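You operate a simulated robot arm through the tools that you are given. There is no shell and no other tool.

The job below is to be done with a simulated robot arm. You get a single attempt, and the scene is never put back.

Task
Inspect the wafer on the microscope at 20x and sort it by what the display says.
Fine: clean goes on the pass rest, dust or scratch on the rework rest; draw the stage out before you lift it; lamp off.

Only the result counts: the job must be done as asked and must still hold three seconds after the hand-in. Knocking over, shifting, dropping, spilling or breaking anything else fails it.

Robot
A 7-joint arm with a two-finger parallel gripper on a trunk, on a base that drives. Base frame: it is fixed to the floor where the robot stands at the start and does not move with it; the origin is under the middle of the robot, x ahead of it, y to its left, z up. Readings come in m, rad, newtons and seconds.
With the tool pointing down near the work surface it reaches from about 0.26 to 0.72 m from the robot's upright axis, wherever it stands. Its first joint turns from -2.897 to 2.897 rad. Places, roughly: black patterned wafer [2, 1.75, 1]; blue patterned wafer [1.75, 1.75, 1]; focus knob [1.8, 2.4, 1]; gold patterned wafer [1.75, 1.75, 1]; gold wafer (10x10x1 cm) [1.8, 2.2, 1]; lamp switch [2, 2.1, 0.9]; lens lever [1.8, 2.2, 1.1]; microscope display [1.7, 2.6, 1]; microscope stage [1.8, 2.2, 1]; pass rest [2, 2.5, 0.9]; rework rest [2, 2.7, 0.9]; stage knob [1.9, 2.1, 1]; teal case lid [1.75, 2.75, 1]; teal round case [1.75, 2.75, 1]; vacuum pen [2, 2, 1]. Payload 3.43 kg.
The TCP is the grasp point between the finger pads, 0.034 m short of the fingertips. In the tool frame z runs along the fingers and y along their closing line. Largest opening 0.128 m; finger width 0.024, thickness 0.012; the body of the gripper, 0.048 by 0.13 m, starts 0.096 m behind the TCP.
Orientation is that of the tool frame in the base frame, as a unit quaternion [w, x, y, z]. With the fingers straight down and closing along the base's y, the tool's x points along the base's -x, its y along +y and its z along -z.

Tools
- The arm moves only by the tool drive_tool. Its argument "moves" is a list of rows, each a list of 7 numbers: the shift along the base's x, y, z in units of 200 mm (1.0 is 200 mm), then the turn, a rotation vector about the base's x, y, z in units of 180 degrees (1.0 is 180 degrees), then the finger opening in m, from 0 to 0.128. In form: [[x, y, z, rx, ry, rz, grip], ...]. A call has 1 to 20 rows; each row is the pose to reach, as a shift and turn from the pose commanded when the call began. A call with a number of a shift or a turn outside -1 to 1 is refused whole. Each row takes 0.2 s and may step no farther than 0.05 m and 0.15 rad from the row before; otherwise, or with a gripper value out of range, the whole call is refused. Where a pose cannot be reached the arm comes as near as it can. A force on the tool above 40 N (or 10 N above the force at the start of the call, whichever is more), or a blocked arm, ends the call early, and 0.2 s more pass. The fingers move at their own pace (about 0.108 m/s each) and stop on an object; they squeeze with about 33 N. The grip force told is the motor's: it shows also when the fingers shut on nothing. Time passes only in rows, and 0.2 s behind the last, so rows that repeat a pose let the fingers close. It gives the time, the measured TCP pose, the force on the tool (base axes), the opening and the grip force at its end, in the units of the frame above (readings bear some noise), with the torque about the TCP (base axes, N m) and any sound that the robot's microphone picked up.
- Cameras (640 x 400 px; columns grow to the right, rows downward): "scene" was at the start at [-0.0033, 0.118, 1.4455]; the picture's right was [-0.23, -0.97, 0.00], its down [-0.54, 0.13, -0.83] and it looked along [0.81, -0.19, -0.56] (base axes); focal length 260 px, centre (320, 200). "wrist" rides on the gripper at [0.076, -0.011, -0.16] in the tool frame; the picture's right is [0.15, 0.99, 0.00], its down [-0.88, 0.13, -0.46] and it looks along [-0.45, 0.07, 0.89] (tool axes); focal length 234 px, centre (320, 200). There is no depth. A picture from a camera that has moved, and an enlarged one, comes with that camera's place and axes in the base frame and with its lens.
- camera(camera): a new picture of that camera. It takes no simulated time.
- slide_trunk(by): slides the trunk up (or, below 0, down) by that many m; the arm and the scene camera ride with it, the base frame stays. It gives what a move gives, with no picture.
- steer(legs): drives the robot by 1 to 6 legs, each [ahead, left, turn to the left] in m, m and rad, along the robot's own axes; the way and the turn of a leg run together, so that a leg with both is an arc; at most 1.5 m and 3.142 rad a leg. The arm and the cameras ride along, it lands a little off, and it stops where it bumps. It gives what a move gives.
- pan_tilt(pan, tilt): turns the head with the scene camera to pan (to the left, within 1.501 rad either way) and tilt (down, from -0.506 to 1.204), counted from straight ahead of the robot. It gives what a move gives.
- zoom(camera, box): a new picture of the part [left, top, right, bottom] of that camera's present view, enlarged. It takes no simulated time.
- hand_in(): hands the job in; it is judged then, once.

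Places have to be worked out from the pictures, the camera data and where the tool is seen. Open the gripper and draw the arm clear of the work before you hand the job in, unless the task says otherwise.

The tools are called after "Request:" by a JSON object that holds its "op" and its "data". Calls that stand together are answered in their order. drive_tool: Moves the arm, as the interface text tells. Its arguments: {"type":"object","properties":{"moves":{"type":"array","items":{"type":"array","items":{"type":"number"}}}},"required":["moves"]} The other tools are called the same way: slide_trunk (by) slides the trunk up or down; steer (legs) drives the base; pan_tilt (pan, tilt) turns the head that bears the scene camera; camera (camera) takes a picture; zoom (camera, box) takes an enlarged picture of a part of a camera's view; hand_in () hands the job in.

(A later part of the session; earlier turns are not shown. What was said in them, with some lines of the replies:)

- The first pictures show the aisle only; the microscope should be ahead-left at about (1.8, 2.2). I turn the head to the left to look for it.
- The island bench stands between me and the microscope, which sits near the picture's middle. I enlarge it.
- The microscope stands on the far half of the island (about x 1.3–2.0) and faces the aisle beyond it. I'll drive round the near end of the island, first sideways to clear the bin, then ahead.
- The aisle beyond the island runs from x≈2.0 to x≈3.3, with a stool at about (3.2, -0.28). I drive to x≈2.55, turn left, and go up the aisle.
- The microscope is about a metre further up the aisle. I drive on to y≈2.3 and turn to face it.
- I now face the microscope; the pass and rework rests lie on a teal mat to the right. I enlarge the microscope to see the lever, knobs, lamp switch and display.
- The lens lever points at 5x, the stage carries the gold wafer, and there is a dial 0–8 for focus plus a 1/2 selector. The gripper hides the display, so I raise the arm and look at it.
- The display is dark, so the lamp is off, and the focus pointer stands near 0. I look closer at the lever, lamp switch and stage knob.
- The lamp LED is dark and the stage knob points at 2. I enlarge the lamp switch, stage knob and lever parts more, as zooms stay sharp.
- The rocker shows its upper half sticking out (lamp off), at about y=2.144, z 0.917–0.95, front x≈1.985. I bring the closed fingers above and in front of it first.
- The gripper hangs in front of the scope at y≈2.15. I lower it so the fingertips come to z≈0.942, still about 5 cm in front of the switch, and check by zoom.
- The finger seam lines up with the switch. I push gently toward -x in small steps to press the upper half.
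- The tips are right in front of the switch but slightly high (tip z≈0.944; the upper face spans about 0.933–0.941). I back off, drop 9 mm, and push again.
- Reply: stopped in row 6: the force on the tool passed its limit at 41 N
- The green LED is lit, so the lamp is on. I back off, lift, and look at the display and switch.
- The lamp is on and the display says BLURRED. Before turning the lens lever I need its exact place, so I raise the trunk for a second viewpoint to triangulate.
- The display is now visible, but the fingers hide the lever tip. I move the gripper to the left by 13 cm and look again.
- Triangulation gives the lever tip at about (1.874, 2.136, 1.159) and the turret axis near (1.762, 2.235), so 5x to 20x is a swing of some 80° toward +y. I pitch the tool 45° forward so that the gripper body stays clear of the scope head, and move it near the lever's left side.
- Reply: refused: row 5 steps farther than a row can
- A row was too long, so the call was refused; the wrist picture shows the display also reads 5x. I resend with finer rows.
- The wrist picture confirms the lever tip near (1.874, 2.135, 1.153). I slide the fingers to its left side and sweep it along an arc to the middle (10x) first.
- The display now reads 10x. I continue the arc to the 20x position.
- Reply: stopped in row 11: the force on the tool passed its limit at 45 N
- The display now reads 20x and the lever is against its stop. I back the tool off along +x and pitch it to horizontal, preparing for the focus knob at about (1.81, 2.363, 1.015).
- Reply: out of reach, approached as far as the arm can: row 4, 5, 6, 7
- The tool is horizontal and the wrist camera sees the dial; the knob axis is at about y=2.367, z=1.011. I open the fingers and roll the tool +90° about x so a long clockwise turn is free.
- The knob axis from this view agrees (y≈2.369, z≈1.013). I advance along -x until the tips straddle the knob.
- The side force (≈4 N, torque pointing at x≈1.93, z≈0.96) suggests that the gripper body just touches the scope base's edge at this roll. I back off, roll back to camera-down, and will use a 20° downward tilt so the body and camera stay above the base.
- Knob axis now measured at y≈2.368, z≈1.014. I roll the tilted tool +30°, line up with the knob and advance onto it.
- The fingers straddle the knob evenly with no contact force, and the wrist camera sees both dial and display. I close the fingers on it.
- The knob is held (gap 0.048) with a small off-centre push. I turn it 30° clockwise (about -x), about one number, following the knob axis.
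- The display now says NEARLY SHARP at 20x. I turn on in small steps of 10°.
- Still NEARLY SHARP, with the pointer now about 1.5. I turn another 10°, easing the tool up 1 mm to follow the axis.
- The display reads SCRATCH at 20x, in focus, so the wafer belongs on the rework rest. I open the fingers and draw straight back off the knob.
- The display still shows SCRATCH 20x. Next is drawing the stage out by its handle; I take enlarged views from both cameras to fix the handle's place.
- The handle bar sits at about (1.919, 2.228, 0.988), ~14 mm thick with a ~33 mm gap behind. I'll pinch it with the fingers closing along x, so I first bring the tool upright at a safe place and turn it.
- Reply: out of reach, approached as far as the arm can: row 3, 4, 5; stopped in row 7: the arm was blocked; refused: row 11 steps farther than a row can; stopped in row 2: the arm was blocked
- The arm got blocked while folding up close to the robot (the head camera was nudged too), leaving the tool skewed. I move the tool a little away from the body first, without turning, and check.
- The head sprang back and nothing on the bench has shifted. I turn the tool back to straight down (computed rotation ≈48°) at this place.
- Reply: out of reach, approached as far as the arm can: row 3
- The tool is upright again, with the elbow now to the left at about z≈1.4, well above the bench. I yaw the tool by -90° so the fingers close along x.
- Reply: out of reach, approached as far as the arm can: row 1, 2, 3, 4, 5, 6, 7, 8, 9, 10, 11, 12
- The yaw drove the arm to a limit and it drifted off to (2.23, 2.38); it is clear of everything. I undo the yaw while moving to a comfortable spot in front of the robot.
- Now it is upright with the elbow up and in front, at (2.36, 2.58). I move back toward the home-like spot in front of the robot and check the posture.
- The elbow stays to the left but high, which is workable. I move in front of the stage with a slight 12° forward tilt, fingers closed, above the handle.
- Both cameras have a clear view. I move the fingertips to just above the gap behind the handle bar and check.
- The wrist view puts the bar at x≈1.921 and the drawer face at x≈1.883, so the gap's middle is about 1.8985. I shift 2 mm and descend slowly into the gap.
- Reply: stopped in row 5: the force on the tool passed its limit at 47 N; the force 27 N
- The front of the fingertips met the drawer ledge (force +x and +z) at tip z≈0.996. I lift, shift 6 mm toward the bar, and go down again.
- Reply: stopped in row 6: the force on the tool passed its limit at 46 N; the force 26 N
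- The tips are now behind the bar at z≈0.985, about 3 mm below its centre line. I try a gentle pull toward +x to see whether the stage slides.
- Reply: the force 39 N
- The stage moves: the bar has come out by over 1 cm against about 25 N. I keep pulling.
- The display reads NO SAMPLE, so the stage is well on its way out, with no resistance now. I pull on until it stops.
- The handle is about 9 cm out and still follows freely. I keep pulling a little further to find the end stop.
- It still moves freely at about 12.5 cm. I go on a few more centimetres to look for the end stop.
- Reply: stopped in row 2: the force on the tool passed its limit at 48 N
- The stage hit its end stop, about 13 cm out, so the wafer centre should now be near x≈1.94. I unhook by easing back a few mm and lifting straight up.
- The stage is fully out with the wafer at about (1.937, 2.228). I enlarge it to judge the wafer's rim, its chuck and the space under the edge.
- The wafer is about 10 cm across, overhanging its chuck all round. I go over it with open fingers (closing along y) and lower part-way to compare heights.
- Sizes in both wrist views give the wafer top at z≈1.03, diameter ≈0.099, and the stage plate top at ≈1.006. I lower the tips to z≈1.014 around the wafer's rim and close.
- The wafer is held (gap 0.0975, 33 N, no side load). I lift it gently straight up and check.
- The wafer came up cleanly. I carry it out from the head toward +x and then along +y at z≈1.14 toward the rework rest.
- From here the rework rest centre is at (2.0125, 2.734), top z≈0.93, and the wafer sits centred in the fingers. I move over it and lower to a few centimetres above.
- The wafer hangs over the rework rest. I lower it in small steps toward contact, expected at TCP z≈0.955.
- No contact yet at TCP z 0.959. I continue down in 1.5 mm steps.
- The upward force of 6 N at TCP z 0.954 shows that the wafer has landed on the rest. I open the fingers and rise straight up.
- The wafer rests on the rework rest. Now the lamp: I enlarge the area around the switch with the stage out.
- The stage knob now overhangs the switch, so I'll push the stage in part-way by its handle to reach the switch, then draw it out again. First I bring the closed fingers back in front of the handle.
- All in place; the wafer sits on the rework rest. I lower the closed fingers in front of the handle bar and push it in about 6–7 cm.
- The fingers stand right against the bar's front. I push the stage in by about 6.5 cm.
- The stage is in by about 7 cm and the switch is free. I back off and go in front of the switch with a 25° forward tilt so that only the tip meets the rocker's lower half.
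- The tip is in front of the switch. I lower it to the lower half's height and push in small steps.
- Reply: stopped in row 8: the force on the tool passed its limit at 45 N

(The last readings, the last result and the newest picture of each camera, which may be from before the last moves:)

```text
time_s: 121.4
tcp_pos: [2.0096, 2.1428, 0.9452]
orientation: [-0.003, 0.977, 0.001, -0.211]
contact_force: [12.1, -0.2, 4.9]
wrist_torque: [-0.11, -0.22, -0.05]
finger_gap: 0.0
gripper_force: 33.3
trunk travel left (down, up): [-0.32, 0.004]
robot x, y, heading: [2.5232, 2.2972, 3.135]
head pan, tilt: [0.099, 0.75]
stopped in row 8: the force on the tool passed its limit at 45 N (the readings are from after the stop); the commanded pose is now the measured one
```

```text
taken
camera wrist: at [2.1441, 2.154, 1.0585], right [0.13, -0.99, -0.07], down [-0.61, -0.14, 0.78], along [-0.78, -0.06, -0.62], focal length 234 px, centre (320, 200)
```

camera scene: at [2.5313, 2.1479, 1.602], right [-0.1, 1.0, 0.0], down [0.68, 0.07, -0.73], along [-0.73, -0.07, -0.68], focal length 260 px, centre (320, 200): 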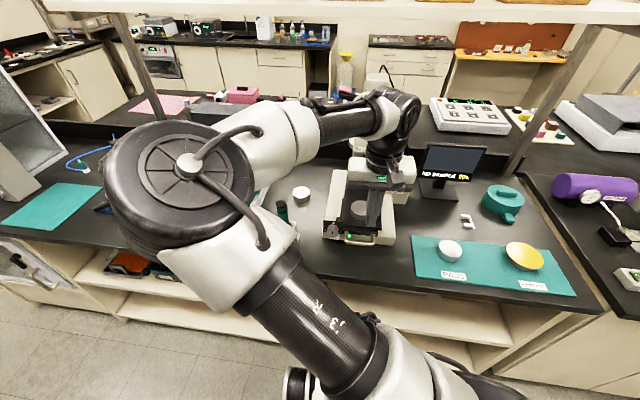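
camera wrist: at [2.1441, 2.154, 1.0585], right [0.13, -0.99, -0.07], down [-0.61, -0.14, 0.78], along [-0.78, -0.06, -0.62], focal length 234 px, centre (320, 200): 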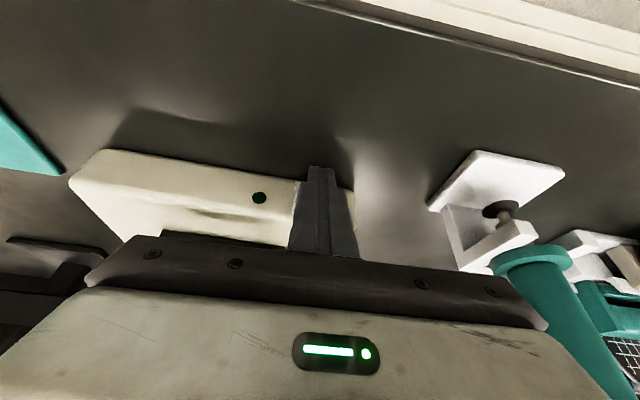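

The LED is dark, so the lamp is off. I back away from the switch, rise, and set a 12° tilt to draw the stage fully out again, leaving it as asked.

Request:
{"op": "drive_tool", "data": {"moves": [[0.1, 0, 0, 0, 0, 0, 0], [0.25, 0, 0.05, 0, 0, 0, 0], [0.25, 0.05, 0.25, 0, -0.035, 0, 0], [0.25, 0.2, 0.45, 0, -0.069, 0, 0], [0.2, 0.35, 0.55, 0, -0.069, 0, 0], [0.05, 0.42, 0.6, 0, -0.069, 0, 0], [-0.1, 0.425, 0.6, 0, -0.069, 0, 0], [-0.208, 0.425, 0.6, 0, -0.069, 0, 0]]}}

Request:
{"op": "zoom", "data": {"camera": "scene", "box": [310, 160, 420, 240]}}

Request:
{"op": "zoom", "data": {"camera": "wrist", "box": [200, 60, 440, 260]}}

```text
time_s: 123.2
tcp_pos: [1.9648, 2.229, 1.0643]
orientation: [-0.002, 0.994, 0.001, -0.106]
contact_force: [0.7, 0.1, -0.7]
wrist_torque: [0.01, 0.02, 0.01]
finger_gap: 0.0
gripper_force: 32.8
trunk travel left (down, up): [-0.32, 0.004]
robot x, y, heading: [2.5217, 2.3039, 3.141]
head pan, tilt: [0.099, 0.75]
```

```text
5.00 times, centred on (365, 200) of scene
camera zoom: at [2.5319, 2.148, 1.602], right [-0.1, 1.0, 0.0], down [0.68, 0.07, -0.73], along [-0.73, -0.07, -0.68], focal length 1298 px, centre (95, 200)
```

zoom: 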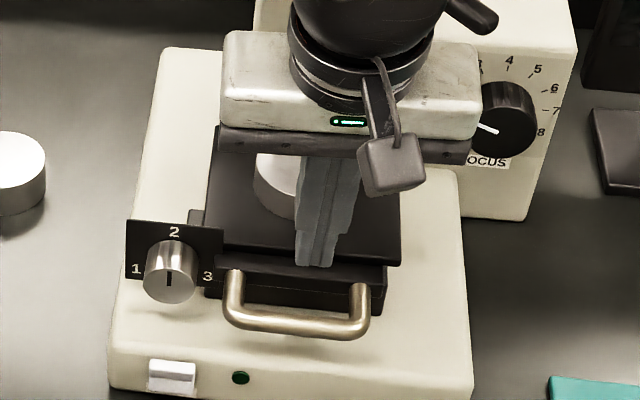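

```text
2.00 times, centred on (320, 160) of wrist
camera zoom: at [2.0733, 2.2405, 1.2038], right [0.14, -0.99, -0.04], down [-0.77, -0.13, 0.63], along [-0.63, -0.06, -0.78], focal length 468 px, centre (320, 280)
```

zoom: 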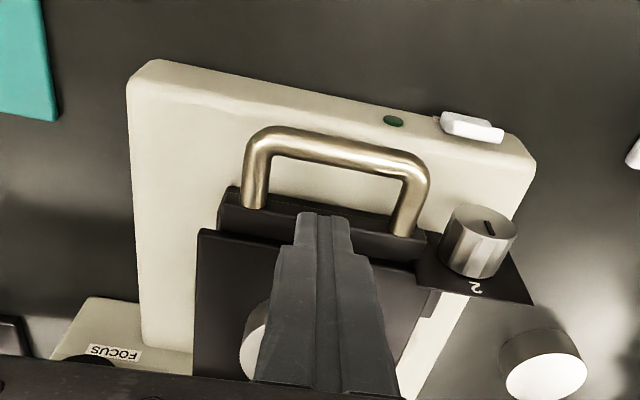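

The switch shows off and the LED is dark. The bar is now at x≈1.979; I lower the tips behind it again.

Request:
{"op": "drive_tool", "data": {"moves": [[0.018, 0, -0.1, 0, 0, 0, 0], [0.018, 0, -0.15, 0, 0, 0, 0], [0.018, 0, -0.19, 0, 0, 0, 0], [0.018, 0, -0.22, 0, 0, 0, 0], [0.018, 0, -0.25, 0, 0, 0, 0]]}}

Request:
{"op": "zoom", "data": {"camera": "scene", "box": [310, 160, 420, 240]}}

Request:
{"op": "zoom", "data": {"camera": "wrist", "box": [200, 60, 440, 260]}}

```text
time_s: 124.4
tcp_pos: [1.9707, 2.2279, 1.0151]
orientation: [-0.002, 0.994, 0.001, -0.105]
contact_force: [-1.1, 0.4, -0.3]
wrist_torque: [0.01, 0.02, -0.01]
finger_gap: 0.0001
gripper_force: 33.4
trunk travel left (down, up): [-0.32, 0.004]
robot x, y, heading: [2.5246, 2.2987, 3.136]
head pan, tilt: [0.099, 0.75]
```

```text
5.00 times, centred on (365, 200) of scene
camera zoom: at [2.5319, 2.148, 1.602], right [-0.1, 1.0, 0.0], down [0.68, 0.07, -0.73], along [-0.73, -0.07, -0.68], focal length 1298 px, centre (95, 200)
```

zoom: 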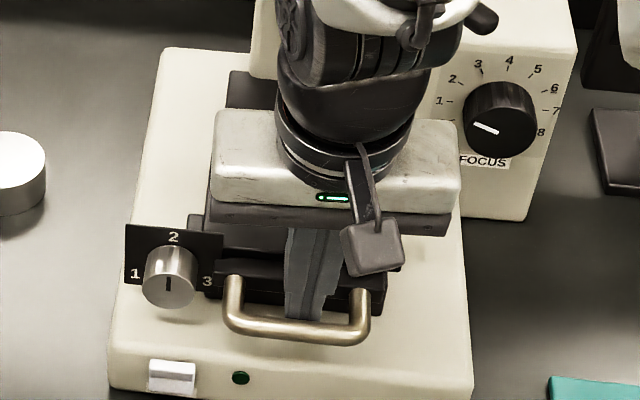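

```text
2.00 times, centred on (320, 160) of wrist
camera zoom: at [2.0775, 2.2388, 1.1553], right [0.14, -0.99, -0.04], down [-0.77, -0.13, 0.63], along [-0.63, -0.06, -0.78], focal length 468 px, centre (320, 280)
```

zoom: 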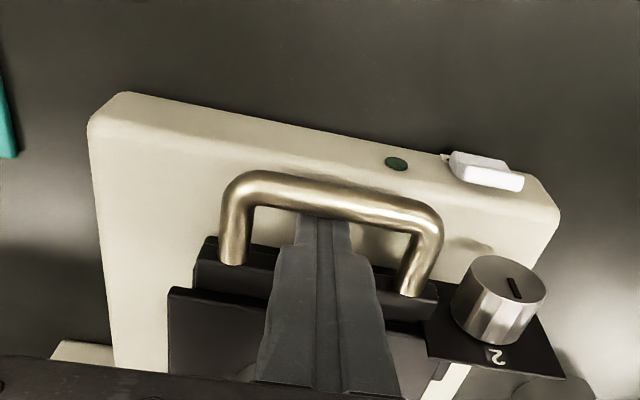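

The tips went freely into the gap behind the bar. I pull the stage out toward its stop, about 7 cm.

Request:
{"op": "drive_tool", "data": {"moves": [[0.06, 0, -0.01, 0, 0, 0, 0], [0.12, 0, -0.01, 0, 0, 0, 0], [0.18, 0, -0.01, 0, 0, 0, 0], [0.24, 0, -0.01, 0, 0, 0, 0], [0.3, 0, -0.01, 0, 0, 0, 0], [0.335, 0, -0.01, 0, 0, 0, 0], [0.36, 0, -0.01, 0, 0, 0, 0], [0.38, 0, -0.01, 0, 0, 0, 0]]}}

Request:
{"op": "camera", "data": {"camera": "wrist"}}

```text
time_s: 126.2
tcp_pos: [2.0371, 2.2285, 1.0162]
orientation: [-0.002, 0.994, 0.0, -0.11]
contact_force: [-33.4, 2.2, -6.1]
wrist_torque: [0.3, 0.82, -0.11]
finger_gap: 0.0001
gripper_force: 33.1
trunk travel left (down, up): [-0.32, 0.004]
robot x, y, heading: [2.5229, 2.2974, 3.142]
head pan, tilt: [0.099, 0.75]
```

```text
taken
camera wrist: at [2.146, 2.2399, 1.1535], right [0.14, -0.99, -0.04], down [-0.76, -0.13, 0.64], along [-0.64, -0.06, -0.77], focal length 234 px, centre (320, 200)
```

wrist: 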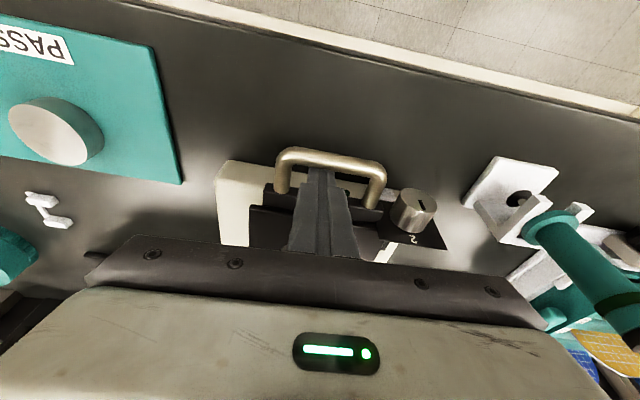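

The stage is at its end stop again (33 N reaction). I ease off, lift clear, open the gripper and take a final look.

Request:
{"op": "drive_tool", "data": {"moves": [[-0.03, 0, 0.0, 0, 0, 0, 0], [-0.045, 0, 0.0, 0, 0, 0, 0], [-0.045, 0, 0.1, 0, 0, 0, 0], [-0.045, 0, 0.3, 0, 0, 0, 0], [-0.045, 0, 0.5, 0, -0.03, 0, 0], [0.05, 0, 0.7, 0, -0.069, 0, 0.05], [0.15, 0, 0.9, 0, -0.069, 0, 0.1], [0.25, 0, 1.0, 0, -0.069, 0, 0.1]]}}

Request:
{"op": "camera", "data": {"camera": "scene"}}

Request:
{"op": "zoom", "data": {"camera": "scene", "box": [440, 220, 580, 300]}}

Request:
{"op": "zoom", "data": {"camera": "scene", "box": [310, 120, 490, 250]}}

Request:
{"op": "camera", "data": {"camera": "wrist"}}

```text
time_s: 128.0
tcp_pos: [2.0969, 2.2275, 1.2158]
orientation: [-0.003, 1.0, 0.001, 0.002]
contact_force: [0.1, -0.4, -0.2]
wrist_torque: [0.06, 0.01, 0.01]
finger_gap: 0.1004
gripper_force: 0.1
trunk travel left (down, up): [-0.32, 0.004]
robot x, y, heading: [2.5216, 2.2985, 3.136]
head pan, tilt: [0.099, 0.75]
```

```text
taken
camera scene: at [2.5325, 2.1481, 1.602], right [-0.1, 1.0, 0.0], down [0.68, 0.07, -0.73], along [-0.73, -0.07, -0.68], focal length 260 px, centre (320, 200)
```

scene: 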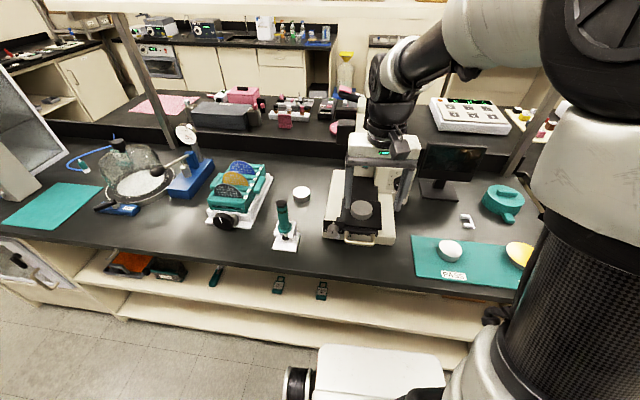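

```text
4.57 times, centred on (510, 260) of scene
camera zoom: at [2.5325, 2.1481, 1.602], right [-0.1, 1.0, 0.0], down [0.68, 0.07, -0.73], along [-0.73, -0.07, -0.68], focal length 1186 px, centre (-549, -74)
```

zoom: 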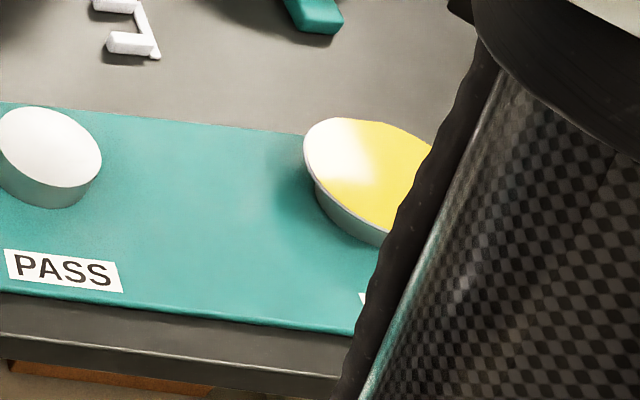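

```text
3.08 times, centred on (400, 185) of scene
camera zoom: at [2.5325, 2.1481, 1.602], right [-0.1, 1.0, 0.0], down [0.68, 0.07, -0.73], along [-0.73, -0.07, -0.68], focal length 799 px, centre (74, 246)
```

zoom: 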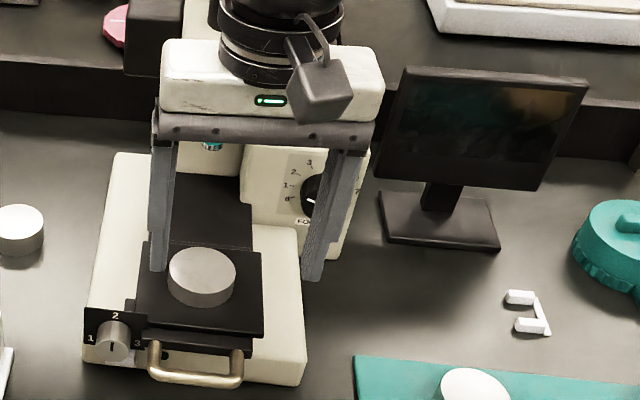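

```text
taken
camera wrist: at [2.1717, 2.2385, 1.3747], right [0.15, -0.99, 0.0], down [-0.88, -0.13, 0.45], along [-0.45, -0.06, -0.89], focal length 234 px, centre (320, 200)
```

wrist: 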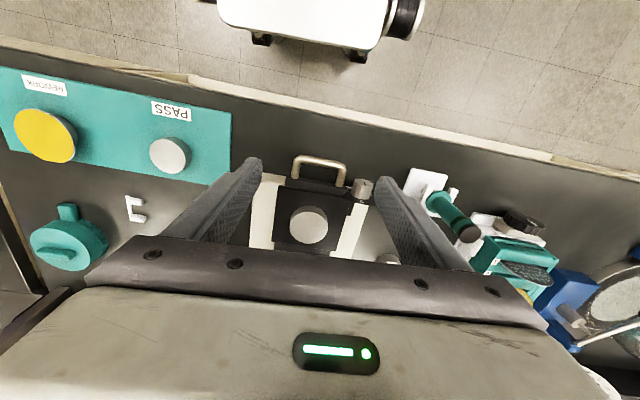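

The display is dark and the lamp off, the stage is out and empty, and the wafer lies flat on the rework rest; the gripper is open and clear above the work. I hand the job in.

Request:
{"op": "hand_in", "data": {}}

```text
The job is handed in.
```

I inspected the wafer at 20x. Once in focus, the display read SCRATCH, so I put the wafer on the rework rest and handed the job in. I haven't seen a verdict on the hand-in.

- **Inspection:** the lens lever went from 5x to 20x, and the picture came sharp with the focus knob at about 1.5 to 2. The stage knob stayed at position 2, so I did not check positions 1 and 3.
- **Stage:** I drew it out to its end stop before lifting the wafer. It then hung over the lamp switch, so I pushed it in about 7 cm to reach the switch. Afterwards I drew it out to the stop again, and it is out and empty now.
- **Lamp:** off. The switch light and the display are both dark.
- **Contacts:** the gripper body lightly touched the scope base near the focus knob (about 4 N). The fingertips also pressed on the stage ledge, briefly passing the 40 N limit, while I was finding the handle. Once the arm nudged the robot's own head camera. In the final pictures nothing else on the bench looks shifted or knocked over.

The gripper is open and clear of the work.
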